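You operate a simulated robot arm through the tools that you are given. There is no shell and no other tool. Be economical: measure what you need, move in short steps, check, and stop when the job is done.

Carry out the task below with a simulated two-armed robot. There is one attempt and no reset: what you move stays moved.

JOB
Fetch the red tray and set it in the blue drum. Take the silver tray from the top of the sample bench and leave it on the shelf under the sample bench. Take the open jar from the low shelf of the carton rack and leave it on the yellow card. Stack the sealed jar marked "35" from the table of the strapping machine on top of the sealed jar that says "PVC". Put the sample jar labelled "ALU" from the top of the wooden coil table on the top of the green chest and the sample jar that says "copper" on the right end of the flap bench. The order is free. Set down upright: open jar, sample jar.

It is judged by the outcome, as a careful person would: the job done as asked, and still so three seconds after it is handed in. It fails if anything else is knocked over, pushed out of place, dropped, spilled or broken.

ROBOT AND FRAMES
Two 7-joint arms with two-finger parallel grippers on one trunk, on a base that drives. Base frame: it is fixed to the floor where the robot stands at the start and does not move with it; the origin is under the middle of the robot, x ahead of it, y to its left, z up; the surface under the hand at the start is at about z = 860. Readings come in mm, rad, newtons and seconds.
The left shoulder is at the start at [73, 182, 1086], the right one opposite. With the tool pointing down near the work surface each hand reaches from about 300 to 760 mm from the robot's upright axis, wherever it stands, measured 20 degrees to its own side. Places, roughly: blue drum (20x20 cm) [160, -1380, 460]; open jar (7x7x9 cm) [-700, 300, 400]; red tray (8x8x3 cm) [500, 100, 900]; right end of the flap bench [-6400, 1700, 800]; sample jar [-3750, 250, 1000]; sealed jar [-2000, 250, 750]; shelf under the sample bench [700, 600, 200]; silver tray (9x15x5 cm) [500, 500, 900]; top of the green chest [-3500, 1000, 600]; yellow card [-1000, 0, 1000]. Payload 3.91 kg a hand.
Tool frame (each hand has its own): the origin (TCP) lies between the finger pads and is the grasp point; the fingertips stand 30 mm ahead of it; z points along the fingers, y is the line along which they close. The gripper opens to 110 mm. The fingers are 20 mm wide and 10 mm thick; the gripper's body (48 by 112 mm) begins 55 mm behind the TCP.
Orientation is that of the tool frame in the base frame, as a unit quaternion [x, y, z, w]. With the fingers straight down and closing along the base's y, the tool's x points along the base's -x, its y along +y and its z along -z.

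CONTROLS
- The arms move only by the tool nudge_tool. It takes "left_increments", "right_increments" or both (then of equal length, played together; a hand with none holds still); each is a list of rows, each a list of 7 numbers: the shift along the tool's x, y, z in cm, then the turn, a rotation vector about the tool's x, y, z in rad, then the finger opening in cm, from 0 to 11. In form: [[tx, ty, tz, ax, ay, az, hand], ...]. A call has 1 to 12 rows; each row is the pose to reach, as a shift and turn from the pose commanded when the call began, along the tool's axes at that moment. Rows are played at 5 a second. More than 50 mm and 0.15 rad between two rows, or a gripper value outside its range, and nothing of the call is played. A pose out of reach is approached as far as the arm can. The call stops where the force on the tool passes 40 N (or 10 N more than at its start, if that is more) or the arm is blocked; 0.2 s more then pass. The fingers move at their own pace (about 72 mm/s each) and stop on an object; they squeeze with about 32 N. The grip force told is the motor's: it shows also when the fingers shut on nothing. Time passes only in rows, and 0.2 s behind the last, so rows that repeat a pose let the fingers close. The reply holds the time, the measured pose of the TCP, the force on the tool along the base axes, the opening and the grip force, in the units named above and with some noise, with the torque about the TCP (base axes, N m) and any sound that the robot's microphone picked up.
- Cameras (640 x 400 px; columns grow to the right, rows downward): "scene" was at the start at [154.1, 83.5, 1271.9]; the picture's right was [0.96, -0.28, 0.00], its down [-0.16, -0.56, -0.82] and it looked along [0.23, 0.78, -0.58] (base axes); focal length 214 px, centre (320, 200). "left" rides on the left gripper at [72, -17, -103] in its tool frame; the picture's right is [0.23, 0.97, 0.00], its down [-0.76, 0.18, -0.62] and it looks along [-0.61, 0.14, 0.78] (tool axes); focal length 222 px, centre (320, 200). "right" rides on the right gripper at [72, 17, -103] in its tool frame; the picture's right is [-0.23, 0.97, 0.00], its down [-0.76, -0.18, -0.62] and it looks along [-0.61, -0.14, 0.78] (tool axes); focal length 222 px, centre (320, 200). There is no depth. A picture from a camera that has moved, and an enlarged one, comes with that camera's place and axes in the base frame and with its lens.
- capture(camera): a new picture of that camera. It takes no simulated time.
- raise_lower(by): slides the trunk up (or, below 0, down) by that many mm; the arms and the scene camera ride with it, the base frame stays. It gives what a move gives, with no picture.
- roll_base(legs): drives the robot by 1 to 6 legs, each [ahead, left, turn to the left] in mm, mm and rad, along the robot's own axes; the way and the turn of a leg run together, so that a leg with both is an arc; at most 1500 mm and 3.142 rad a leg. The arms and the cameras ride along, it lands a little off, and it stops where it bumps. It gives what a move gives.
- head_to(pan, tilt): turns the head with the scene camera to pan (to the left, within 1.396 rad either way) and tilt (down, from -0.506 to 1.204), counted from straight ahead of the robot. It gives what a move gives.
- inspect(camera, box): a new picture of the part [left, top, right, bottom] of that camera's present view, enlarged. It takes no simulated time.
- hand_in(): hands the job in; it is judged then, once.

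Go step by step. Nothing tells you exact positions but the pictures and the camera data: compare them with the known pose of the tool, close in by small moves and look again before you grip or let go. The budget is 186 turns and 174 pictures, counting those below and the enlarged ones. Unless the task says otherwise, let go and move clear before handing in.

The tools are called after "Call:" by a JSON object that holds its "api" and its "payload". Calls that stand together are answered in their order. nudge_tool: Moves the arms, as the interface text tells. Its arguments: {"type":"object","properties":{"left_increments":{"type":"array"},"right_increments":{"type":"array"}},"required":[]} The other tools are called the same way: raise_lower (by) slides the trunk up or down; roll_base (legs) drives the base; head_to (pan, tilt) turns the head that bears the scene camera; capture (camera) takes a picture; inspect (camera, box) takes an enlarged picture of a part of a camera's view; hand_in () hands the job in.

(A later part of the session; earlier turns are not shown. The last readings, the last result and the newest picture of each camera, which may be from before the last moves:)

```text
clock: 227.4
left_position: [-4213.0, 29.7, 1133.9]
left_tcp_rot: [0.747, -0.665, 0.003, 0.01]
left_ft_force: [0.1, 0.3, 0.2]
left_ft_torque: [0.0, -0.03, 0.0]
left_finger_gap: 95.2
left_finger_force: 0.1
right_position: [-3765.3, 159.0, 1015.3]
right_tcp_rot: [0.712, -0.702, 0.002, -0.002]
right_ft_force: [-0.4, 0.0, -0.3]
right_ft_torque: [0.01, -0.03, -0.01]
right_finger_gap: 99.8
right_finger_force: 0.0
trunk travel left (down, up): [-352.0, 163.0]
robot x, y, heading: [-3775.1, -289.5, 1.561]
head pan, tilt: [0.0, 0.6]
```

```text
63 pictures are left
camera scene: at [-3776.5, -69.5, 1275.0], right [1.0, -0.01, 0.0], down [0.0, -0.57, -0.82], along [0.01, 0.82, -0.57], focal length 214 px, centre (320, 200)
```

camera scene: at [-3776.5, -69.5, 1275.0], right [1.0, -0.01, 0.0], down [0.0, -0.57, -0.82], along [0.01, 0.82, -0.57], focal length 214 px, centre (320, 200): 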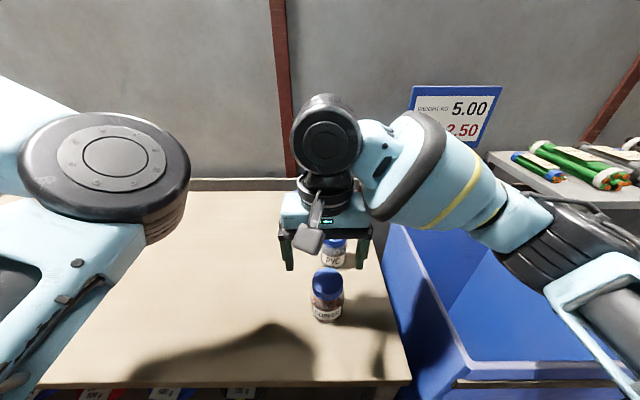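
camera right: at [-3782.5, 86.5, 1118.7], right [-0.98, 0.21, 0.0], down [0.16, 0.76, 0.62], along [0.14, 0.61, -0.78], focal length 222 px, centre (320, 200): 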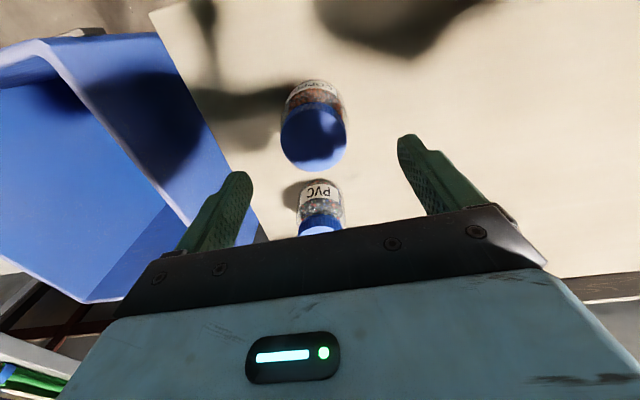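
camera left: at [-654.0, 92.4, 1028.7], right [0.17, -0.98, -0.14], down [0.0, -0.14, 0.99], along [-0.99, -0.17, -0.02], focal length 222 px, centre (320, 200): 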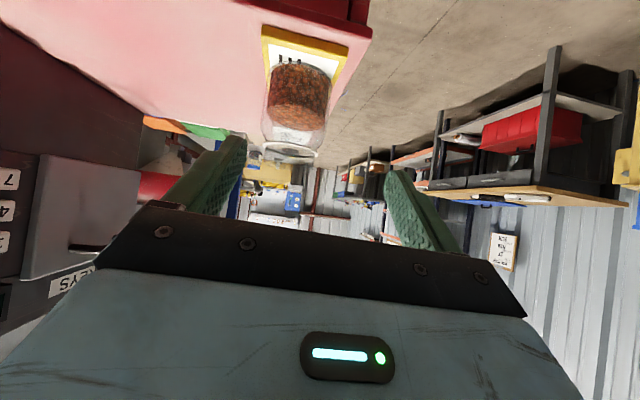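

COPPER's lid top centre is (−3762, 151, 956). I descend and grip the body below the lid.

Call:
{"api": "nudge_tool", "payload": {"right_increments": [[0.8, -0.3, 3, 0, 0, 0, 10], [0.8, -0.3, 6.5, 0, 0, 0, 10], [0.8, -0.3, 10.2, 0, 0, 0, 10], [0.8, -0.3, 10.2, 0, 0, 0, 8], [0.8, -0.3, 10.2, 0, 0, 0, 6], [0.8, -0.3, 10.2, 0, 0, 0, 4.5], [0.8, -0.3, 10.2, 0, 0, 0, 4.5], [0.8, -0.3, 7, 0, 0, 0, 4.5]]}}

Call:
{"api": "capture", "payload": {"camera": "right"}}

```text
clock: 229.2
left_position: [-4211.8, 29.2, 1135.5]
left_tcp_rot: [0.747, -0.664, 0.003, 0.01]
left_ft_force: [-0.2, -0.3, 0.5]
left_ft_torque: [-0.02, 0.0, 0.0]
left_finger_gap: 94.9
left_finger_force: 0.1
right_position: [-3761.4, 150.9, 944.6]
right_tcp_rot: [0.713, -0.701, 0.002, -0.002]
right_ft_force: [0.0, -0.4, -2.2]
right_ft_torque: [-0.04, 0.01, 0.0]
right_finger_gap: 63.3
right_finger_force: 31.9
trunk travel left (down, up): [-352.0, 163.0]
robot x, y, heading: [-3777.2, -290.6, 1.568]
head pan, tilt: [0.0, 0.6]
```

```text
62 pictures are left
camera right: at [-3778.5, 77.7, 1048.0], right [-0.98, 0.21, -0.01], down [0.16, 0.76, 0.62], along [0.14, 0.61, -0.78], focal length 222 px, centre (320, 200)
```

right: 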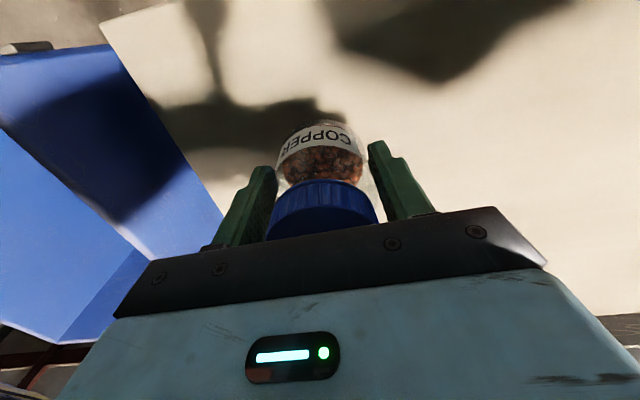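

COPPER held. I lift it and move it aside to the right.

Call:
{"api": "nudge_tool", "payload": {"right_increments": [[0, 0, -4, 0, 0, 0, 4.5], [0, 0, -8, 0, 0, 0, 4.5], [2, -2, -11, 0, 0, 0, 4.5], [4, -5, -13, 0, 0, 0, 4.5], [6, -8, -14.5, 0, 0, 0, 4.5], [8, -12, -15.5, 0, 0, 0, 4.5], [9, -16, -16, 0, 0, 0, 4.5], [9, -20, -16, 0, 0, 0, 4.5]]}}

Call:
{"api": "inspect", "payload": {"camera": "scene", "box": [220, 130, 420, 300]}}

```text
clock: 231.0
left_position: [-4211.9, 28.9, 1136.0]
left_tcp_rot: [0.747, -0.664, 0.002, 0.012]
left_ft_force: [0.8, -0.2, -0.5]
left_ft_torque: [0.03, 0.0, 0.0]
left_finger_gap: 95.0
left_finger_force: 0.1
right_position: [-3558.3, 63.3, 1104.1]
right_tcp_rot: [0.713, -0.701, 0.001, -0.002]
right_ft_force: [0.2, -0.4, -3.1]
right_ft_torque: [-0.02, 0.03, -0.01]
right_finger_gap: 63.5
right_finger_force: 32.2
trunk travel left (down, up): [-352.0, 163.0]
robot x, y, heading: [-3777.8, -287.9, 1.565]
head pan, tilt: [0.0, 0.6]
```

```text
2.35 times, centred on (320, 215) of scene
camera zoom: at [-3774.8, -70.1, 1275.1], right [1.0, -0.01, 0.0], down [0.0, -0.56, -0.83], along [0.01, 0.83, -0.56], focal length 505 px, centre (320, 165)
```

zoom: 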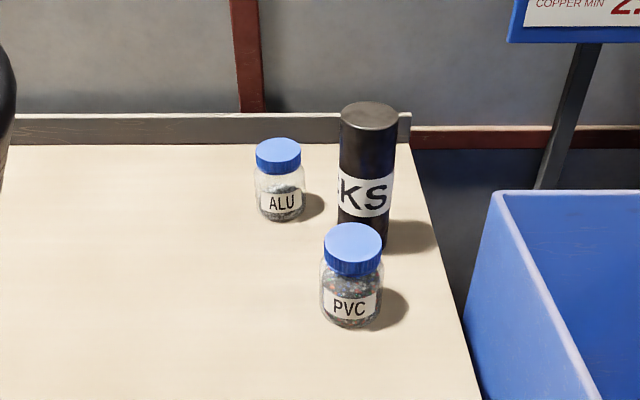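

ALU's lid top is at (−3819, 447, 953); a black cylinder stands to its right. I shift the base slightly and bring the left hand, slightly pitched, above ALU.

Call:
{"api": "roll_base", "payload": {"legs": [[20, -100, 0]]}}

Call:
{"api": "nudge_tool", "payload": {"left_increments": [[-3, -2.8, 0.8, 0.001, -0.018, 0.009, 10], [-6, -5.6, 1.6, 0.002, -0.036, 0.018, 10], [-9, -8.4, 2.4, 0.003, -0.055, 0.028, 10], [-12, -11.2, 3.2, 0.004, -0.073, 0.037, 10], [-15, -14, 4, 0.005, -0.09, 0.047, 10], [-18, -16.8, 4.8, 0.006, -0.11, 0.056, 10], [-21, -19.6, 5.6, 0.007, -0.128, 0.065, 10], [-24, -22.4, 6.4, 0.008, -0.146, 0.075, 10], [-27, -25.2, 7.2, 0.009, -0.165, 0.084, 10], [-30, -28, 8, 0.01, -0.183, 0.093, 10], [-33, -30.8, 8.8, 0.011, -0.2, 0.103, 10], [-36.2, -33.8, 9.6, 0.011, -0.22, 0.112, 10]]}}

Call:
{"api": "capture", "payload": {"camera": "left"}}

Call:
{"api": "capture", "payload": {"camera": "scene"}}

```text
clock: 232.6
left_position: [-4111.8, 47.7, 1135.5]
left_tcp_rot: [0.748, -0.663, 0.001, 0.012]
left_ft_force: [0.8, -0.9, -0.4]
left_ft_torque: [-0.01, 0.0, 0.0]
left_finger_gap: 94.9
left_finger_force: 0.0
right_position: [-3460.3, 83.9, 1104.6]
right_tcp_rot: [0.713, -0.701, 0.002, -0.002]
right_ft_force: [0.9, 0.3, -2.9]
right_ft_torque: [-0.05, 0.02, 0.0]
right_finger_gap: 63.4
right_finger_force: 32.4
trunk travel left (down, up): [-352.0, 163.0]
robot x, y, heading: [-3676.4, -267.9, 1.566]
head pan, tilt: [0.0, 0.6]
```

```text
clock: 235.2
left_position: [-3814.3, 447.3, 1028.9]
left_tcp_rot: [0.704, -0.703, -0.076, -0.066]
left_ft_force: [-0.3, 0.4, -0.9]
left_ft_torque: [0.0, -0.02, 0.01]
left_finger_gap: 99.7
left_finger_force: 0.0
left hand out of reach, approached as far as the arm can: row 2, 3, 4, 5, 6, 7, 8, 9, 10
right_position: [-3459.7, 83.9, 1104.8]
right_tcp_rot: [0.713, -0.701, 0.002, -0.001]
right_ft_force: [-0.8, -0.4, -2.8]
right_ft_torque: [-0.04, 0.04, 0.01]
right_finger_gap: 63.4
right_finger_force: 32.6
trunk travel left (down, up): [-352.0, 163.0]
robot x, y, heading: [-3671.6, -265.9, 1.571]
head pan, tilt: [0.0, 0.6]
```

```text
60 pictures are left
camera left: at [-3794.7, 355.3, 1113.6], right [-0.97, -0.23, -0.03], down [-0.17, 0.62, 0.77], along [-0.15, 0.75, -0.64], focal length 222 px, centre (320, 200)
```

left: 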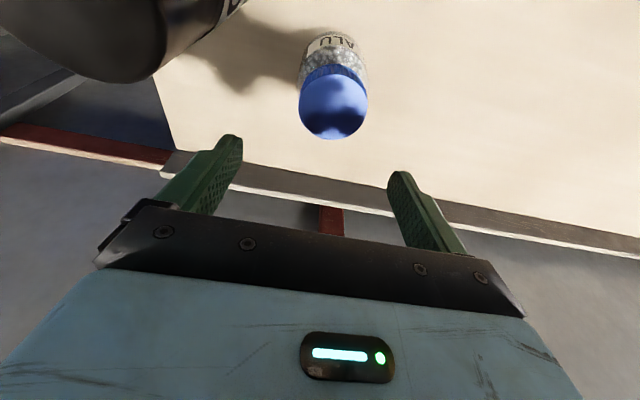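

```text
59 pictures are left
camera scene: at [-3674.5, -50.2, 1275.0], right [1.0, 0.0, 0.0], down [0.0, -0.57, -0.82], along [0.0, 0.82, -0.57], focal length 214 px, centre (320, 200)
```

scene: 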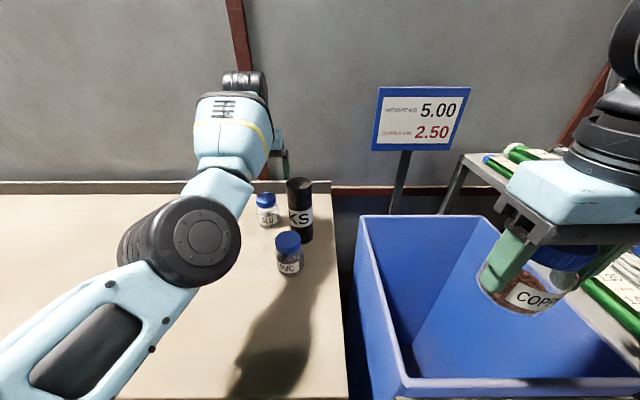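

ALU's lid is at (−3819, 438, ~946). I centre, descend and grip.

Call:
{"api": "nudge_tool", "payload": {"left_increments": [[0.9, 0.5, 0, 0, 0, 0, 9.6], [1.7, 0.5, 3.8, 0, 0, 0, 9.6], [2.5, 0.5, 7.6, 0, 0, 0, 9.6], [3.3, 0.5, 11.4, 0, 0, 0, 9.6], [3.3, 0.5, 11.4, 0, 0, 0, 8], [3.3, 0.5, 11.4, 0, 0, 0, 6], [3.3, 0.5, 11.4, 0, 0, 0, 4.5], [3.3, 0.5, 11.4, 0, 0, 0, 4.5]]}}

Call:
{"api": "capture", "payload": {"camera": "left"}}

```text
clock: 237.0
left_position: [-3828.1, 434.3, 909.5]
left_tcp_rot: [0.706, -0.701, -0.075, -0.066]
left_ft_force: [0.8, -0.7, -0.8]
left_ft_torque: [-0.01, -0.08, -0.03]
left_finger_gap: 62.7
left_finger_force: 32.2
right_position: [-3460.1, 84.2, 1104.5]
right_tcp_rot: [0.713, -0.701, 0.002, -0.002]
right_ft_force: [-0.3, -0.9, -2.5]
right_ft_torque: [-0.05, -0.01, 0.0]
right_finger_gap: 63.2
right_finger_force: 31.7
trunk travel left (down, up): [-352.0, 163.0]
robot x, y, heading: [-3674.2, -273.6, 1.571]
head pan, tilt: [0.0, 0.6]
```

```text
58 pictures are left
camera left: at [-3807.4, 343.0, 994.9], right [-0.97, -0.23, -0.03], down [-0.17, 0.62, 0.76], along [-0.16, 0.75, -0.64], focal length 222 px, centre (320, 200)
```

left: 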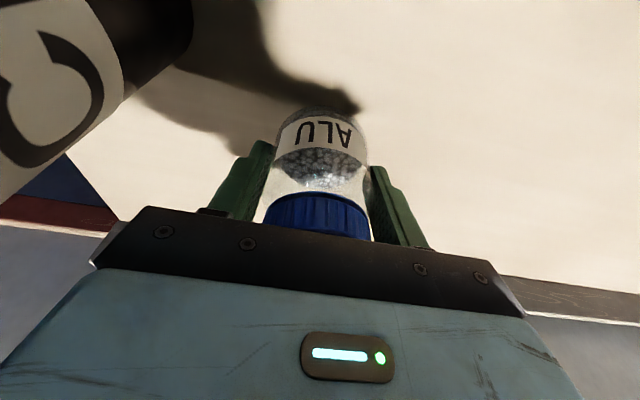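

ALU held. I lift it straight up, then draw it back.

Call:
{"api": "nudge_tool", "payload": {"left_increments": [[-0.8, 0, -3.9, 0, 0, 0, 4.5], [-1.7, 0, -8, 0, 0, 0, 4.5], [-2.6, 0, -12.5, 0, 0, 0, 4.5], [-3.5, 0, -17, 0, 0, 0, 4.5], [0, 2, -18, 0, 0, 0, 4.5], [4, 4, -18.5, 0, 0, 0, 4.5], [8, 6, -19, 0, 0, 0, 4.5], [12, 8, -19, 0, 0, 0, 4.5], [16, 10, -19, 0, 0, 0, 4.5], [20, 12, -19, 0, 0, 0, 4.5]]}}

Call:
{"api": "capture", "payload": {"camera": "scene"}}

```text
clock: 239.4
left_position: [-4078.0, 276.8, 1061.6]
left_tcp_rot: [0.726, -0.682, -0.072, -0.054]
left_ft_force: [0.3, 0.6, -0.8]
left_ft_torque: [-0.04, -0.06, 0.02]
left_finger_gap: 62.8
left_finger_force: 32.6
left hand out of reach, approached as far as the arm can: row 5, 6, 7, 8, 9, 10
right_position: [-3458.8, 84.4, 1103.6]
right_tcp_rot: [0.714, -0.7, 0.003, -0.001]
right_ft_force: [-0.6, 0.3, -3.3]
right_ft_torque: [-0.03, 0.02, -0.01]
right_finger_gap: 63.2
right_finger_force: 31.9
trunk travel left (down, up): [-352.0, 163.0]
robot x, y, heading: [-3672.3, -271.0, 1.566]
head pan, tilt: [0.0, 0.6]
stopped in row 10 (left hand): the arm was blocked; the commanded pose is now the measured one
```

```text
57 pictures are left
camera scene: at [-3675.6, -49.9, 1274.9], right [1.0, 0.0, 0.0], down [0.0, -0.57, -0.82], along [0.0, 0.82, -0.57], focal length 214 px, centre (320, 200)
```

scene: 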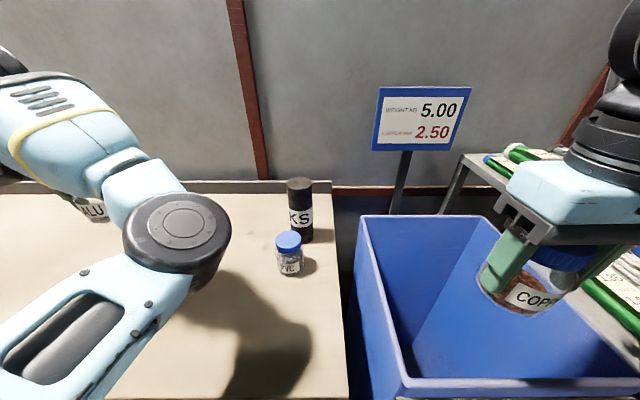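

Both jars are in hand. I back off, turn left along the aisle, and look ahead.

Call:
{"api": "roll_base", "payload": {"legs": [[-130, 0, 0], [0, 0, 1.57]]}}

Call:
{"api": "head_to", "payload": {"pan": -0.35, "tilt": 0.3}}

Call:
{"api": "capture", "payload": {"camera": "scene"}}

```text
clock: 244.6
left_position: [-4210.9, -817.3, 1062.1]
left_tcp_rot: [0.995, 0.043, -0.09, 0.014]
left_ft_force: [-0.4, -0.1, -0.8]
left_ft_torque: [0.01, 0.0, 0.04]
left_finger_gap: 62.6
left_finger_force: 32.1
right_position: [-4033.7, -195.4, 1104.3]
right_tcp_rot: [1.0, 0.021, 0.0, -0.003]
right_ft_force: [-0.3, 0.1, -2.6]
right_ft_torque: [0.02, -0.06, 0.01]
right_finger_gap: 63.1
right_finger_force: 32.0
trunk travel left (down, up): [-352.0, 163.0]
robot x, y, heading: [-3672.6, -399.1, -3.121]
head pan, tilt: [0.0, 0.6]
```

```text
clock: 245.4
left_position: [-4210.0, -817.4, 1061.8]
left_tcp_rot: [0.995, 0.045, -0.089, 0.015]
left_ft_force: [1.1, 0.8, -0.5]
left_ft_torque: [0.0, 0.0, -0.03]
left_finger_gap: 62.8
left_finger_force: 31.8
right_position: [-4033.9, -195.4, 1104.8]
right_tcp_rot: [1.0, 0.021, 0.001, -0.002]
right_ft_force: [0.5, -0.2, -2.6]
right_ft_torque: [-0.01, -0.02, 0.02]
right_finger_gap: 62.9
right_finger_force: 32.0
trunk travel left (down, up): [-352.0, 163.0]
robot x, y, heading: [-3672.4, -397.6, -3.119]
head pan, tilt: [-0.351, 0.3]
```

```text
56 pictures are left
camera scene: at [-3897.1, -373.5, 1302.4], right [0.32, 0.95, 0.0], down [0.28, -0.1, -0.95], along [-0.9, 0.31, -0.3], focal length 214 px, centre (320, 200)
```

scene: 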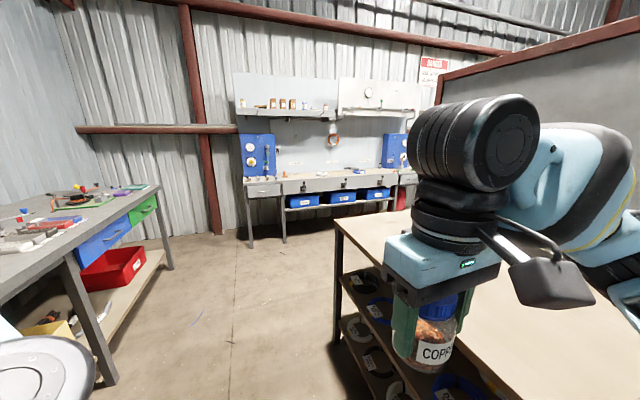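

The bench at the far wall (x≈−6350) continues right; the partition and table end near x≈−4850. I drive on past the end and look right.

Call:
{"api": "roll_base", "payload": {"legs": [[0, 0, -0.023], [1500, 0, 0], [150, 0, 0]]}}

Call:
{"api": "head_to", "payload": {"pan": -1.1, "tilt": 0.35}}

Call:
{"api": "capture", "payload": {"camera": "scene"}}

```text
clock: 254.1
left_position: [-5858.1, -823.7, 1062.2]
left_tcp_rot: [0.995, 0.039, -0.089, 0.012]
left_ft_force: [-0.5, 0.8, -2.1]
left_ft_torque: [0.01, -0.03, -0.03]
left_finger_gap: 62.5
left_finger_force: 32.1
right_position: [-5675.6, -203.3, 1104.5]
right_tcp_rot: [1.0, 0.017, 0.0, -0.002]
right_ft_force: [-0.5, -0.6, -1.9]
right_ft_torque: [0.0, -0.02, 0.0]
right_finger_gap: 63.1
right_finger_force: 32.1
trunk travel left (down, up): [-352.0, 163.0]
robot x, y, heading: [-5317.7, -413.7, -3.126]
head pan, tilt: [-0.351, 0.3]
```

```text
clock: 255.2
left_position: [-5857.6, -825.5, 1062.4]
left_tcp_rot: [0.995, 0.04, -0.09, 0.014]
left_ft_force: [0.2, 0.0, -2.1]
left_ft_torque: [-0.01, -0.02, -0.01]
left_finger_gap: 62.7
left_finger_force: 31.8
right_position: [-5675.4, -204.3, 1105.3]
right_tcp_rot: [1.0, 0.018, 0.0, -0.003]
right_ft_force: [0.5, 0.4, -3.2]
right_ft_torque: [0.02, -0.05, 0.02]
right_finger_gap: 63.4
right_finger_force: 32.0
trunk travel left (down, up): [-352.0, 163.0]
robot x, y, heading: [-5317.2, -410.3, -3.128]
head pan, tilt: [-1.1, 0.351]
```

```text
55 pictures are left
camera scene: at [-5496.2, -331.6, 1297.8], right [0.88, 0.47, 0.0], down [0.16, -0.3, -0.94], along [-0.44, 0.83, -0.34], focal length 214 px, centre (320, 200)
```

scene: 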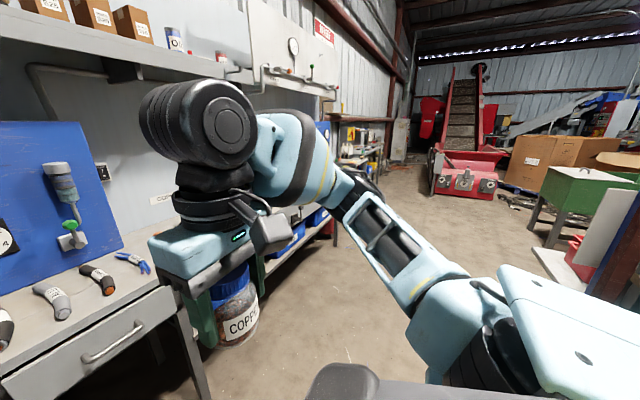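

Floor is clear to the right; the bench's right-end leg is near (−6416, 1673). I drive sideways right 1500 mm.

Call:
{"api": "roll_base", "payload": {"legs": [[0, -1500, 0]]}}

Call:
{"api": "head_to", "payload": {"pan": -0.3, "tilt": 0.45}}

Call:
{"api": "capture", "payload": {"camera": "scene"}}

Call:
{"api": "head_to", "payload": {"pan": -1.39, "tilt": 0.45}}

Call:
{"api": "capture", "payload": {"camera": "scene"}}

```text
clock: 268.4
left_position: [-5879.0, 666.3, 1061.9]
left_tcp_rot: [0.995, 0.041, -0.089, 0.014]
left_ft_force: [-0.2, 0.1, -1.1]
left_ft_torque: [0.0, -0.02, -0.01]
left_finger_gap: 62.7
left_finger_force: 32.1
right_position: [-5698.9, 1287.3, 1103.1]
right_tcp_rot: [1.0, 0.019, 0.0, -0.004]
right_ft_force: [1.2, -0.2, -3.1]
right_ft_torque: [0.01, -0.02, 0.0]
right_finger_gap: 63.2
right_finger_force: 32.0
trunk travel left (down, up): [-352.0, 163.0]
robot x, y, heading: [-5342.6, 1083.1, -3.125]
head pan, tilt: [-1.1, 0.351]
```

```text
clock: 269.6
left_position: [-5879.0, 665.5, 1060.8]
left_tcp_rot: [0.995, 0.042, -0.09, 0.014]
left_ft_force: [-0.5, 1.1, -1.6]
left_ft_torque: [-0.02, 0.0, -0.03]
left_finger_gap: 62.6
left_finger_force: 32.5
right_position: [-5699.2, 1287.6, 1105.1]
right_tcp_rot: [1.0, 0.02, 0.0, -0.003]
right_ft_force: [0.0, 0.3, -3.3]
right_ft_torque: [0.01, -0.07, 0.01]
right_finger_gap: 63.2
right_finger_force: 32.4
trunk travel left (down, up): [-352.0, 163.0]
robot x, y, heading: [-5343.8, 1083.0, -3.124]
head pan, tilt: [-0.3, 0.45]
```

```text
54 pictures are left
camera scene: at [-5563.1, 1104.2, 1288.6], right [0.28, 0.96, 0.0], down [0.42, -0.12, -0.9], along [-0.86, 0.25, -0.44], focal length 214 px, centre (320, 200)
```

scene: 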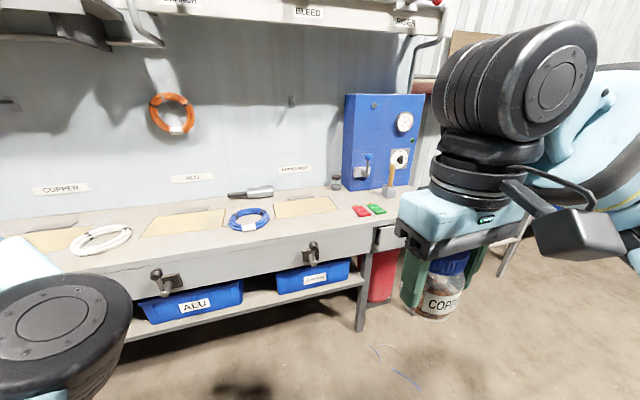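

```text
clock: 270.9
left_position: [-5878.1, 665.7, 1062.7]
left_tcp_rot: [0.995, 0.042, -0.09, 0.015]
left_ft_force: [0.0, -0.6, -0.6]
left_ft_torque: [0.0, -0.06, 0.01]
left_finger_gap: 62.8
left_finger_force: 32.5
right_position: [-5698.3, 1288.3, 1104.4]
right_tcp_rot: [1.0, 0.019, 0.0, -0.003]
right_ft_force: [0.1, 0.4, -2.6]
right_ft_torque: [0.02, -0.03, -0.01]
right_finger_gap: 63.1
right_finger_force: 32.2
trunk travel left (down, up): [-352.0, 163.0]
robot x, y, heading: [-5337.3, 1082.2, -3.13]
head pan, tilt: [-1.389, 0.45]
```

```text
53 pictures are left
camera scene: at [-5493.1, 1168.5, 1288.5], right [0.98, 0.2, 0.0], down [0.09, -0.43, -0.9], along [-0.18, 0.88, -0.44], focal length 214 px, centre (320, 200)
```

scene: 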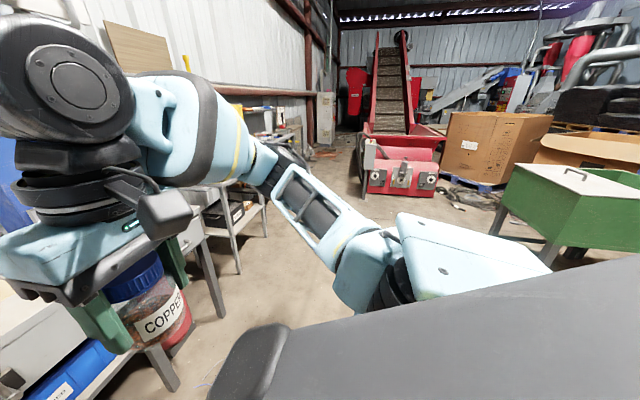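

The flap bench has flaps (COPPER, ALU hatches), a blue gauge panel at the right end with small red/green blocks. I move nearer toward its right end and look.

Call:
{"api": "roll_base", "payload": {"legs": [[0, -450, 0], [220, 0, 0]]}}

Call:
{"api": "head_to", "payload": {"pan": 0.0, "tilt": 0.6}}

Call:
{"api": "capture", "payload": {"camera": "scene"}}

```text
clock: 276.8
left_position: [-6109.9, 1117.3, 1061.5]
left_tcp_rot: [0.995, 0.044, -0.089, 0.014]
left_ft_force: [0.7, -0.6, -0.8]
left_ft_torque: [-0.05, -0.03, -0.02]
left_finger_gap: 62.6
left_finger_force: 32.2
right_position: [-5932.3, 1741.2, 1104.5]
right_tcp_rot: [1.0, 0.021, 0.0, -0.003]
right_ft_force: [-0.5, 0.3, -3.1]
right_ft_torque: [0.0, -0.03, 0.02]
right_finger_gap: 63.2
right_finger_force: 31.8
trunk travel left (down, up): [-352.0, 163.0]
robot x, y, heading: [-5573.4, 1533.5, -3.122]
head pan, tilt: [-1.389, 0.45]
```

```text
clock: 278.3
left_position: [-6109.3, 1117.5, 1062.6]
left_tcp_rot: [0.995, 0.043, -0.09, 0.014]
left_ft_force: [-0.7, 0.5, -1.3]
left_ft_torque: [-0.02, -0.01, -0.03]
left_finger_gap: 62.4
left_finger_force: 32.1
right_position: [-5932.1, 1740.7, 1105.1]
right_tcp_rot: [1.0, 0.021, 0.0, -0.003]
right_ft_force: [-0.2, 0.7, -2.4]
right_ft_torque: [0.03, 0.0, 0.0]
right_finger_gap: 63.0
right_finger_force: 31.9
trunk travel left (down, up): [-352.0, 163.0]
robot x, y, heading: [-5572.8, 1540.5, -3.117]
head pan, tilt: [0.0, 0.6]
```

```text
52 pictures are left
camera scene: at [-5795.6, 1530.3, 1275.0], right [-0.02, 1.0, 0.0], down [0.56, 0.01, -0.82], along [-0.82, -0.02, -0.57], focal length 214 px, centre (320, 200)
```

scene: 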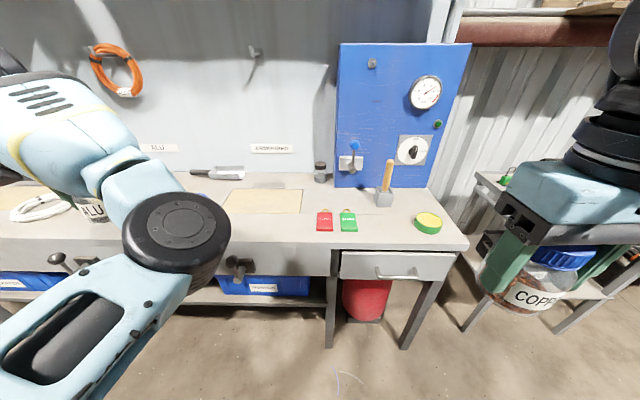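

Bench top z≈812; free spot on its right end at about (−6315, 1742), between the green tag and the yellow tin. I drive 150 mm closer and bring COPPER over it.

Call:
{"api": "roll_base", "payload": {"legs": [[150, 0, -0.02]]}}

Call:
{"api": "nudge_tool", "payload": {"right_increments": [[-4, 0, 2, 0, 0, 0, 4.5], [-8, 0, 4, 0, 0, 0, 4.5], [-12, 0, 6, 0, 0, 0, 4.5], [-16, 0, 8, 0, 0, 0, 4.5], [-20, 0, 10, 0, 0, 0, 4.5], [-23, 0, 13, 0, 0, 0, 4.5], [-23, 0, 16, 0, 0, 0, 4.5]]}}

Call:
{"api": "capture", "payload": {"camera": "scene"}}

Call:
{"api": "capture", "payload": {"camera": "right"}}

```text
clock: 279.6
left_position: [-6265.8, 1127.1, 1063.2]
left_tcp_rot: [0.995, 0.034, -0.089, 0.013]
left_ft_force: [-0.9, -0.2, -0.8]
left_ft_torque: [0.02, -0.01, 0.01]
left_finger_gap: 62.8
left_finger_force: 31.7
right_position: [-6075.0, 1746.4, 1104.8]
right_tcp_rot: [1.0, 0.011, 0.0, -0.003]
right_ft_force: [-0.8, 0.2, -2.7]
right_ft_torque: [-0.02, -0.05, -0.02]
right_finger_gap: 63.2
right_finger_force: 32.0
trunk travel left (down, up): [-352.0, 163.0]
robot x, y, heading: [-5721.5, 1534.5, -3.145]
head pan, tilt: [0.0, 0.6]
```

```text
clock: 281.2
left_position: [-6265.0, 1128.2, 1062.3]
left_tcp_rot: [0.995, 0.034, -0.089, 0.013]
left_ft_force: [0.0, 0.2, -1.6]
left_ft_torque: [0.0, 0.05, -0.02]
left_finger_gap: 62.5
left_finger_force: 32.4
right_position: [-6307.1, 1743.4, 941.4]
right_tcp_rot: [1.0, 0.012, 0.001, -0.003]
right_ft_force: [0.1, -0.1, -2.2]
right_ft_torque: [0.02, -0.03, 0.01]
right_finger_gap: 63.0
right_finger_force: 31.5
trunk travel left (down, up): [-352.0, 163.0]
robot x, y, heading: [-5719.7, 1534.4, -3.144]
head pan, tilt: [0.0, 0.6]
```

```text
51 pictures are left
camera scene: at [-5943.8, 1533.5, 1275.0], right [0.0, 1.0, 0.0], down [0.57, 0.0, -0.82], along [-0.82, 0.0, -0.57], focal length 214 px, centre (320, 200)
```

scene: 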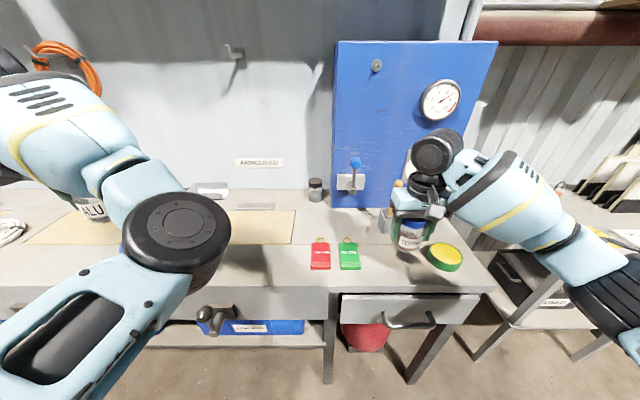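

```text
50 pictures are left
camera right: at [-6234.2, 1727.6, 1044.6], right [-0.2, -0.98, 0.0], down [-0.77, 0.16, 0.62], along [-0.61, 0.13, -0.78], focal length 222 px, centre (320, 200)
```

right: 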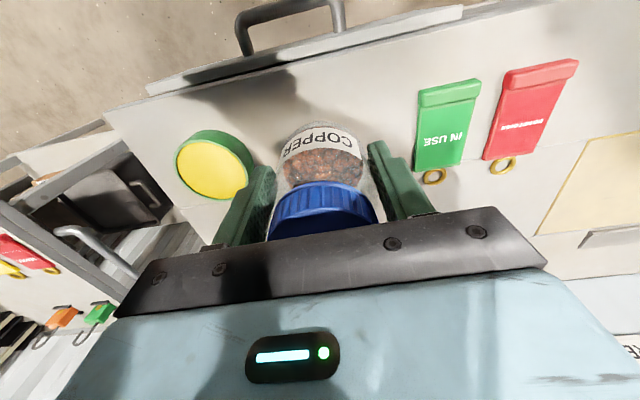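

Spot is free; I shift 8 mm left and lower in small steps.

Call:
{"api": "nudge_tool", "payload": {"right_increments": [[0, 0.8, 3, 0, 0, 0, 4.5], [0, 0.8, 6, 0, 0, 0, 4.5], [0, 0.8, 7, 0, 0, 0, 4.5], [0, 0.8, 7.4, 0, 0, 0, 4.5], [0, 0.8, 7.7, 0, 0, 0, 4.5], [0, 0.8, 8.0, 0, 0, 0, 4.5], [0, 0.8, 8.3, 0, 0, 0, 4.5], [0, 0.8, 8.6, 0, 0, 0, 4.5]]}}

Call:
{"api": "capture", "payload": {"camera": "right"}}

```text
clock: 283.1
left_position: [-6266.2, 1127.7, 1062.5]
left_tcp_rot: [0.995, 0.034, -0.089, 0.013]
left_ft_force: [0.4, -0.6, -1.0]
left_ft_torque: [0.01, -0.03, 0.02]
left_finger_gap: 62.9
left_finger_force: 31.9
right_position: [-6306.4, 1735.0, 857.6]
right_tcp_rot: [1.0, 0.012, 0.0, -0.002]
right_ft_force: [0.5, 0.1, -2.8]
right_ft_torque: [0.0, -0.03, -0.01]
right_finger_gap: 63.5
right_finger_force: 32.1
trunk travel left (down, up): [-352.0, 163.0]
robot x, y, heading: [-5719.6, 1530.7, -3.143]
head pan, tilt: [0.0, 0.6]
```

```text
49 pictures are left
camera right: at [-6233.1, 1719.5, 961.1], right [-0.21, -0.98, 0.0], down [-0.77, 0.16, 0.62], along [-0.61, 0.13, -0.78], focal length 222 px, centre (320, 200)
```

right: 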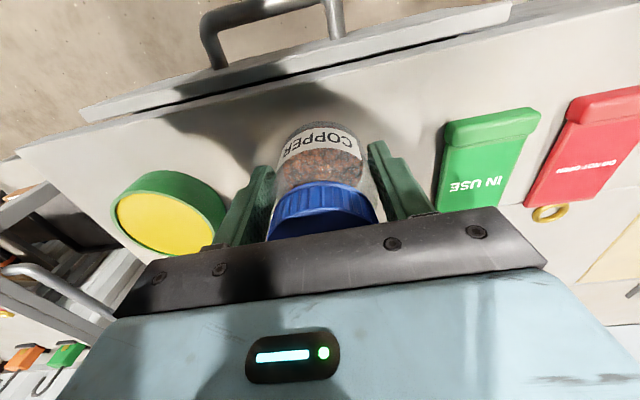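

Not yet touching; continue a few millimetres at a time.

Call:
{"api": "nudge_tool", "payload": {"right_increments": [[0, 0, 0.3, 0, 0, 0, 4.5], [0, 0, 0.6, 0, 0, 0, 4.5], [0, 0, 0.9, 0, 0, 0, 4.5], [0, 0, 1.2, 0, 0, 0, 4.5], [0, 0, 1.5, 0, 0, 0, 4.5], [0, 0, 1.8, 0, 0, 0, 4.5]]}}

```text
clock: 284.4
left_position: [-6263.8, 1127.0, 1063.8]
left_tcp_rot: [0.995, 0.035, -0.09, 0.013]
left_ft_force: [0.5, -0.4, -2.0]
left_ft_torque: [-0.01, -0.01, 0.0]
left_finger_gap: 62.6
left_finger_force: 31.9
right_position: [-6306.4, 1735.5, 842.7]
right_tcp_rot: [1.0, 0.011, -0.003, -0.002]
right_ft_force: [1.3, 1.2, 21.7]
right_ft_torque: [-0.36, 0.21, 0.14]
right_finger_gap: 63.1
right_finger_force: 31.7
trunk travel left (down, up): [-352.0, 163.0]
robot x, y, heading: [-5721.0, 1534.8, -3.146]
head pan, tilt: [0.0, 0.6]
```

Contact (jar base is below the fingertips). I release and rise.

Call:
{"api": "nudge_tool", "payload": {"right_increments": [[0, 0, -0.1, 0, 0, 0, 6.1], [0, 0, -0.1, 0, 0, 0, 7], [0, 0, -0.1, 0, 0, 0, 8.3], [0, 0, -0.1, 0, 0, 0, 8.6], [0, 0, -2, 0, 0, 0, 8.6], [0, 0, -5, 0, 0, 0, 8.6], [0, 0, -9.5, 0, 0, 0, 8.6], [0, 0, -14, 0, 0, 0, 8.6], [3, 0, -17.5, 0, 0, 0, 8.6], [6, 0, -21, 0, 0, 0, 8.6]]}}

Call:
{"api": "capture", "payload": {"camera": "right"}}

Call:
{"api": "capture", "payload": {"camera": "scene"}}

```text
clock: 286.6
left_position: [-6264.3, 1126.6, 1062.9]
left_tcp_rot: [0.995, 0.034, -0.09, 0.014]
left_ft_force: [-0.4, 0.3, -0.8]
left_ft_torque: [0.02, 0.02, -0.02]
left_finger_gap: 62.6
left_finger_force: 31.8
right_position: [-6246.3, 1735.0, 1049.7]
right_tcp_rot: [1.0, 0.012, 0.001, -0.003]
right_ft_force: [0.2, 0.0, -0.5]
right_ft_torque: [0.0, 0.02, -0.02]
right_finger_gap: 86.0
right_finger_force: 0.0
trunk travel left (down, up): [-352.0, 163.0]
robot x, y, heading: [-5722.1, 1532.8, -3.142]
head pan, tilt: [0.0, 0.6]
```

```text
48 pictures are left
camera right: at [-6174.4, 1719.0, 1152.1], right [-0.21, -0.98, -0.01], down [-0.77, 0.16, 0.62], along [-0.61, 0.13, -0.78], focal length 222 px, centre (320, 200)
```

right: 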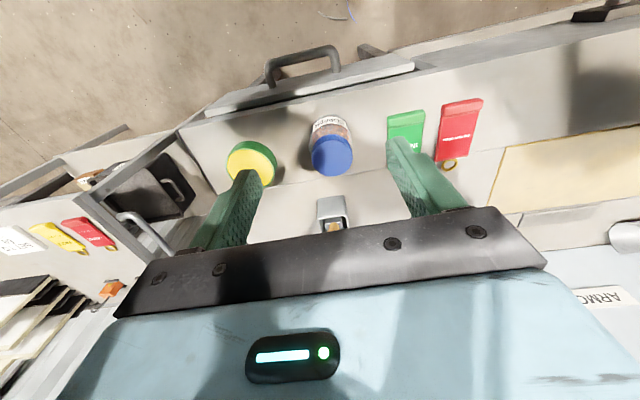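

```text
47 pictures are left
camera scene: at [-5942.8, 1532.9, 1275.2], right [0.0, 1.0, 0.0], down [0.56, 0.0, -0.83], along [-0.83, 0.0, -0.56], focal length 214 px, centre (320, 200)
```

scene: 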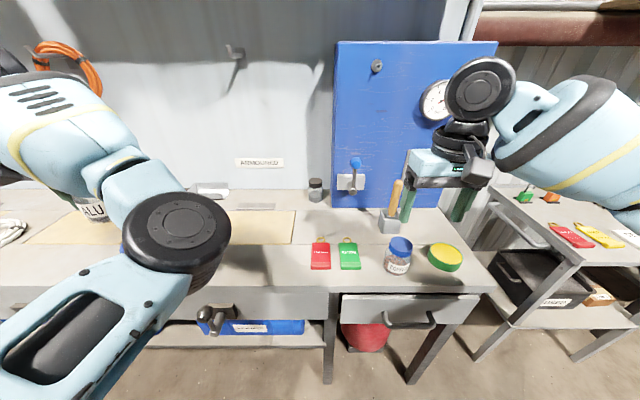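

COPPER stands upright at the bench's right end. I back off and turn around toward the green chest.

Call:
{"api": "roll_base", "payload": {"legs": [[-350, 0, 0], [0, 0, -2.2]]}}

Call:
{"api": "head_to", "payload": {"pan": -0.9, "tilt": 0.35}}

Call:
{"api": "capture", "payload": {"camera": "scene"}}

```text
clock: 294.2
left_position: [-5365.9, 2214.3, 1062.2]
left_tcp_rot: [-0.472, 0.877, 0.052, 0.073]
left_ft_force: [0.1, 0.2, -0.6]
left_ft_torque: [0.01, 0.04, -0.01]
left_finger_gap: 63.1
left_finger_force: 31.8
right_position: [-4892.7, 1830.7, 1047.8]
right_tcp_rot: [-0.454, 0.891, -0.002, 0.001]
right_ft_force: [-0.3, -0.2, -0.2]
right_ft_torque: [0.01, 0.04, -0.01]
right_finger_gap: 86.0
right_finger_force: 0.1
trunk travel left (down, up): [-352.0, 163.0]
robot x, y, heading: [-5372.2, 1532.1, 0.923]
head pan, tilt: [0.0, 0.6]
```

```text
clock: 295.4
left_position: [-5365.9, 2213.6, 1062.9]
left_tcp_rot: [-0.472, 0.877, 0.051, 0.074]
left_ft_force: [0.1, 0.1, -1.3]
left_ft_torque: [-0.02, 0.02, 0.0]
left_finger_gap: 62.7
left_finger_force: 31.8
right_position: [-4891.5, 1832.1, 1049.2]
right_tcp_rot: [-0.453, 0.891, -0.003, 0.001]
right_ft_force: [-0.2, 0.2, 0.1]
right_ft_torque: [0.01, -0.03, 0.0]
right_finger_gap: 86.3
right_finger_force: 0.0
trunk travel left (down, up): [-352.0, 163.0]
robot x, y, heading: [-5369.3, 1535.4, 0.921]
head pan, tilt: [-0.901, 0.351]
```

```text
46 pictures are left
camera scene: at [-5200.4, 1640.2, 1297.8], right [0.02, -1.0, 0.0], down [-0.34, -0.01, -0.94], along [0.94, 0.02, -0.34], focal length 214 px, centre (320, 200)
```

scene: 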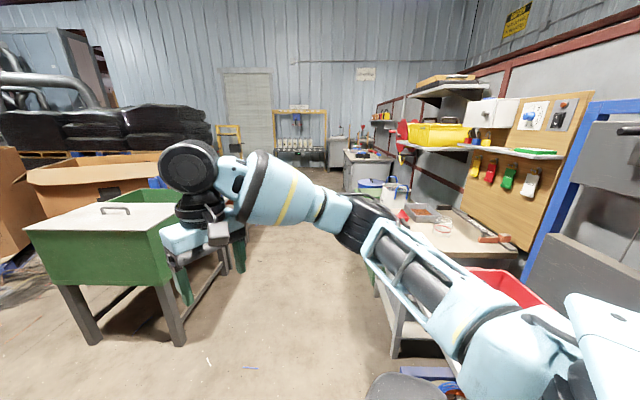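

A green box on a stand is at left, but the given place (−3500, 1000, 600) projects near the bench centre. I zoom there.

Call:
{"api": "inspect", "payload": {"camera": "scene", "box": [310, 130, 530, 290]}}

```text
2.50 times, centred on (420, 210) of scene
camera zoom: at [-5200.4, 1640.2, 1297.8], right [0.02, -1.0, 0.0], down [-0.34, -0.01, -0.94], along [0.94, 0.02, -0.34], focal length 536 px, centre (70, 175)
```

zoom: 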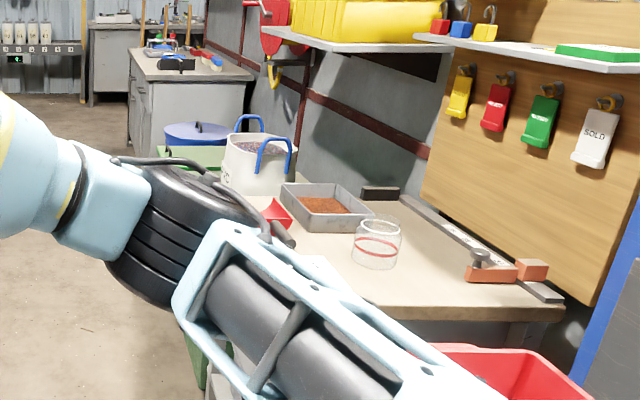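

Behind the bench I see a green surface with a bag and a blue lid — likely the green chest. I face +x and drive along the lane toward it.

Call:
{"api": "roll_base", "payload": {"legs": [[0, 0, -0.92], [0, 200, 0], [1200, 0, 0]]}}

Call:
{"api": "head_to", "payload": {"pan": -0.7, "tilt": 0.5}}

Call:
{"api": "capture", "payload": {"camera": "scene"}}

```text
clock: 305.8
left_position: [-3624.6, 2120.3, 1062.2]
left_tcp_rot: [-0.027, 0.995, 0.013, 0.09]
left_ft_force: [0.7, 0.4, -1.4]
left_ft_torque: [-0.02, 0.0, 0.02]
left_finger_gap: 62.6
left_finger_force: 32.1
right_position: [-3650.9, 1512.6, 1049.4]
right_tcp_rot: [-0.004, 1.0, -0.003, 0.0]
right_ft_force: [0.2, -0.4, 0.0]
right_ft_torque: [0.01, -0.03, 0.04]
right_finger_gap: 85.7
right_finger_force: 0.0
trunk travel left (down, up): [-352.0, 163.0]
robot x, y, heading: [-4173.5, 1724.3, -0.01]
head pan, tilt: [-0.901, 0.351]
```

```text
clock: 306.6
left_position: [-3624.9, 2121.2, 1061.4]
left_tcp_rot: [-0.027, 0.995, 0.013, 0.09]
left_ft_force: [-0.3, 0.0, -1.0]
left_ft_torque: [0.0, 0.0, -0.02]
left_finger_gap: 62.5
left_finger_force: 31.7
right_position: [-3651.5, 1512.9, 1048.2]
right_tcp_rot: [-0.004, 1.0, -0.003, 0.001]
right_ft_force: [-1.3, -0.2, 0.2]
right_ft_torque: [-0.03, 0.01, -0.02]
right_finger_gap: 86.2
right_finger_force: 0.0
trunk travel left (down, up): [-352.0, 163.0]
robot x, y, heading: [-4176.6, 1721.0, -0.01]
head pan, tilt: [-0.7, 0.499]
```

```text
44 pictures are left
camera scene: at [-3976.3, 1658.5, 1284.2], right [-0.66, -0.76, 0.0], down [-0.36, 0.31, -0.88], along [0.66, -0.58, -0.48], focal length 214 px, centre (320, 200)
```

scene: 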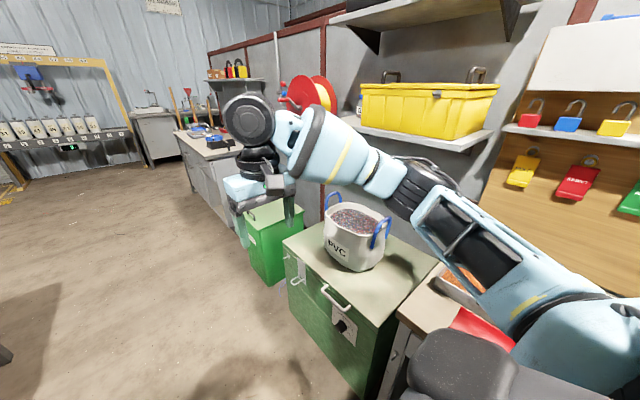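

The large green chest (PVC bag on its top) has a front edge near y≈1220 and spans x −3824…−3266. I drive alongside and turn to face it.

Call:
{"api": "roll_base", "payload": {"legs": [[600, 30, 0], [0, 0, -1.56]]}}

Call:
{"api": "head_to", "payload": {"pan": 0.1, "tilt": 0.75}}

Call:
{"api": "capture", "payload": {"camera": "scene"}}

```text
clock: 313.7
left_position: [-3151.5, 1211.2, 1061.5]
left_tcp_rot: [0.67, 0.737, -0.053, 0.073]
left_ft_force: [-0.4, -0.2, -1.1]
left_ft_torque: [0.0, -0.01, -0.01]
left_finger_gap: 62.6
left_finger_force: 32.0
right_position: [-3758.5, 1211.1, 1047.5]
right_tcp_rot: [0.689, 0.725, -0.002, -0.003]
right_ft_force: [-0.2, 0.3, 0.1]
right_ft_torque: [-0.01, -0.02, 0.02]
right_finger_gap: 85.7
right_finger_force: 0.1
trunk travel left (down, up): [-352.0, 163.0]
robot x, y, heading: [-3570.1, 1741.5, -1.544]
head pan, tilt: [-0.7, 0.499]
```

```text
clock: 314.8
left_position: [-3150.0, 1210.4, 1063.1]
left_tcp_rot: [0.669, 0.738, -0.053, 0.074]
left_ft_force: [0.5, -0.5, -0.4]
left_ft_torque: [0.02, 0.01, 0.03]
left_finger_gap: 62.6
left_finger_force: 32.0
right_position: [-3757.9, 1210.1, 1049.2]
right_tcp_rot: [0.689, 0.725, -0.002, -0.002]
right_ft_force: [-0.9, -0.4, -1.0]
right_ft_torque: [0.01, 0.0, -0.02]
right_finger_gap: 86.1
right_finger_force: 0.1
trunk travel left (down, up): [-352.0, 163.0]
robot x, y, heading: [-3575.1, 1741.4, -1.543]
head pan, tilt: [0.099, 0.75]
```

```text
43 pictures are left
camera scene: at [-3560.4, 1527.6, 1262.2], right [-0.99, -0.13, 0.0], down [-0.09, 0.68, -0.73], along [0.09, -0.73, -0.68], focal length 214 px, centre (320, 200)
```

scene: 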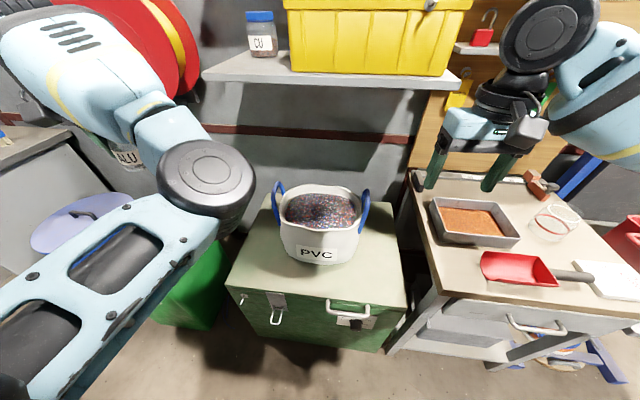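

Chest top z≈605–615, free space left of the bag at about (−3305, 1165). The right hand is over the neighbouring bench, so I raise it before lowering the trunk.

Call:
{"api": "nudge_tool", "payload": {"right_increments": [[1.5, 0, -4, 0, 0, 0, 8.6], [3, 0, -8, 0, 0, 0, 8.6], [4.5, 0, -12, 0, 0, 0, 8.6], [6, 0, -16, 0, 0, 0, 8.6], [7.5, 0, -20, 0, 0, 0, 8.6], [9, 0, -23, 0, 0, 0, 8.6]]}}

```text
clock: 316.2
left_position: [-3150.5, 1209.8, 1062.1]
left_tcp_rot: [0.669, 0.737, -0.053, 0.073]
left_ft_force: [0.4, 0.0, -2.0]
left_ft_torque: [0.03, -0.01, 0.01]
left_finger_gap: 62.5
left_finger_force: 31.4
right_position: [-3758.0, 1300.9, 1265.3]
right_tcp_rot: [0.689, 0.725, -0.002, 0.0]
right_ft_force: [0.5, 0.8, 0.7]
right_ft_torque: [-0.01, 0.0, -0.01]
right_finger_gap: 85.9
right_finger_force: 0.1
right hand out of reach, approached as far as the arm can: row 6
trunk travel left (down, up): [-352.0, 163.0]
robot x, y, heading: [-3571.5, 1740.1, -1.542]
head pan, tilt: [0.099, 0.75]
```

Call:
{"api": "raise_lower", "payload": {"by": -200}}

Call:
{"api": "capture", "payload": {"camera": "scene"}}

Call:
{"api": "capture", "payload": {"camera": "left"}}

```text
clock: 318.4
left_position: [-3123.6, 1226.0, 824.8]
left_tcp_rot: [0.649, 0.76, -0.014, 0.045]
left_ft_force: [0.0, 0.4, -0.5]
left_ft_torque: [-0.01, 0.01, 0.03]
left_finger_gap: 62.6
left_finger_force: 31.6
right_position: [-3756.7, 1228.4, 992.3]
right_tcp_rot: [0.685, 0.722, 0.066, -0.069]
right_ft_force: [0.0, 0.1, -0.1]
right_ft_torque: [0.0, 0.02, 0.01]
right_finger_gap: 86.1
right_finger_force: 0.1
trunk travel left (down, up): [-152.0, 363.0]
robot x, y, heading: [-3570.2, 1739.9, -1.539]
head pan, tilt: [0.099, 0.75]
```

```text
42 pictures are left
camera scene: at [-3558.6, 1463.5, 1048.8], right [-0.99, -0.13, 0.0], down [-0.09, 0.68, -0.73], along [0.09, -0.73, -0.68], focal length 214 px, centre (320, 200)
```

scene: 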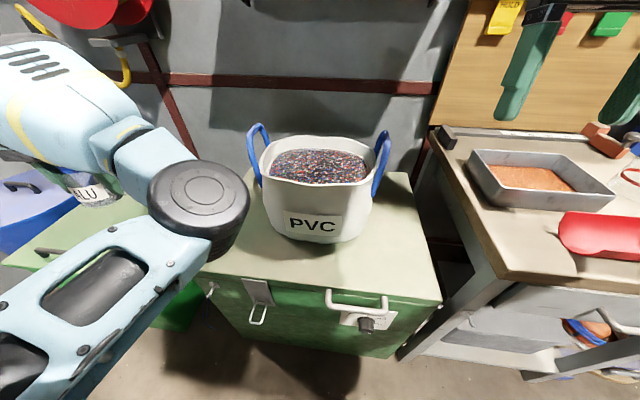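

```text
41 pictures are left
camera left: at [-3156.2, 1303.2, 919.5], right [0.93, 0.38, 0.02], down [0.26, -0.67, 0.69], along [0.27, -0.64, -0.72], focal length 222 px, centre (320, 200)
```

left: 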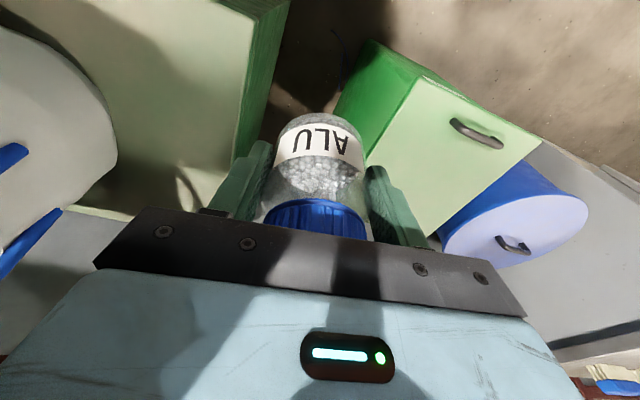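

The neighbouring small green box is separate; the big chest matches the given place. I bring ALU over the free left part of the big chest's top and straighten it.

Call:
{"api": "nudge_tool", "payload": {"left_increments": [[-0.6, -3.8, 1, 0.005, -0.025, 0, 4.5], [-1.2, -7.6, 2, 0.01, -0.05, 0, 4.5], [-1.8, -11.4, 3, 0.015, -0.075, 0, 4.5], [-2.5, -15.2, 4, 0.02, -0.1, 0, 4.5], [-3.2, -18.8, 5, 0.025, -0.112, 0, 4.5], [-3.2, -18.8, 5, 0.025, -0.112, 0, 4.5]]}}

Call:
{"api": "capture", "payload": {"camera": "scene"}}

Call:
{"api": "capture", "payload": {"camera": "left"}}

```text
clock: 319.8
left_position: [-3275.2, 1072.9, 777.1]
left_tcp_rot: [0.654, 0.742, -0.097, 0.113]
left_ft_force: [0.2, -0.6, -0.8]
left_ft_torque: [0.01, 0.0, -0.02]
left_finger_gap: 62.8
left_finger_force: 32.2
left hand out of reach, approached as far as the arm can: row 1, 2, 3, 4, 5, 6
right_position: [-3755.6, 1229.0, 991.7]
right_tcp_rot: [0.687, 0.721, 0.067, -0.069]
right_ft_force: [-0.3, -0.4, 0.0]
right_ft_torque: [0.0, 0.01, 0.04]
right_finger_gap: 86.2
right_finger_force: 0.1
trunk travel left (down, up): [-152.0, 363.0]
robot x, y, heading: [-3573.3, 1739.2, -1.541]
head pan, tilt: [0.099, 0.75]
```

```text
40 pictures are left
camera scene: at [-3558.3, 1463.3, 1048.7], right [-0.99, -0.13, 0.0], down [-0.09, 0.68, -0.73], along [0.09, -0.73, -0.68], focal length 214 px, centre (320, 200)
```

scene: 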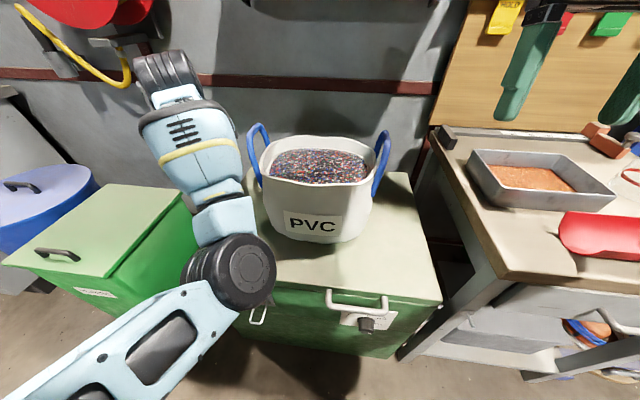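

```text
39 pictures are left
camera left: at [-3303.3, 1169.3, 854.3], right [0.94, 0.34, -0.06], down [0.24, -0.52, 0.82], along [0.24, -0.79, -0.57], focal length 222 px, centre (320, 200)
```

left: 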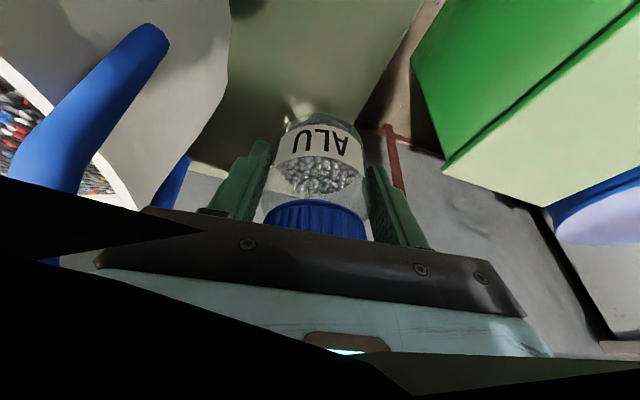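

The left arm is at an awkward limit and sits off its command. I step left, then down, which should bring it back within reach, and check.

Call:
{"api": "nudge_tool", "payload": {"left_increments": [[0, 3.9, 0, 0, 0.03, 0, 4.5], [1.8, 3.9, 3, 0, 0.06, 0, 4.5], [2.8, 3.9, 6, 0, 0.1, 0, 4.5], [2.8, 3.9, 6, 0, 0.1, 0, 4.5]]}}

Call:
{"api": "capture", "payload": {"camera": "left"}}

```text
clock: 320.8
left_position: [-3258.5, 1083.2, 710.6]
left_tcp_rot: [0.671, 0.735, -0.065, 0.069]
left_ft_force: [0.2, -0.3, -0.3]
left_ft_torque: [0.0, -0.02, -0.02]
left_finger_gap: 62.8
left_finger_force: 31.7
right_position: [-3755.6, 1229.6, 992.9]
right_tcp_rot: [0.686, 0.722, 0.066, -0.069]
right_ft_force: [-0.9, 0.2, 0.5]
right_ft_torque: [-0.01, -0.02, 0.02]
right_finger_gap: 86.0
right_finger_force: 0.0
trunk travel left (down, up): [-152.0, 363.0]
robot x, y, heading: [-3574.5, 1742.0, -1.543]
head pan, tilt: [0.099, 0.75]
```

```text
38 pictures are left
camera left: at [-3282.3, 1172.2, 796.2], right [0.95, 0.31, -0.05], down [0.24, -0.61, 0.76], along [0.21, -0.73, -0.65], focal length 222 px, centre (320, 200)
```

left: 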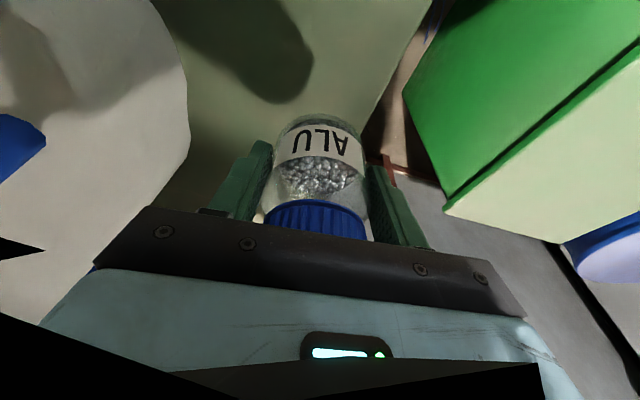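

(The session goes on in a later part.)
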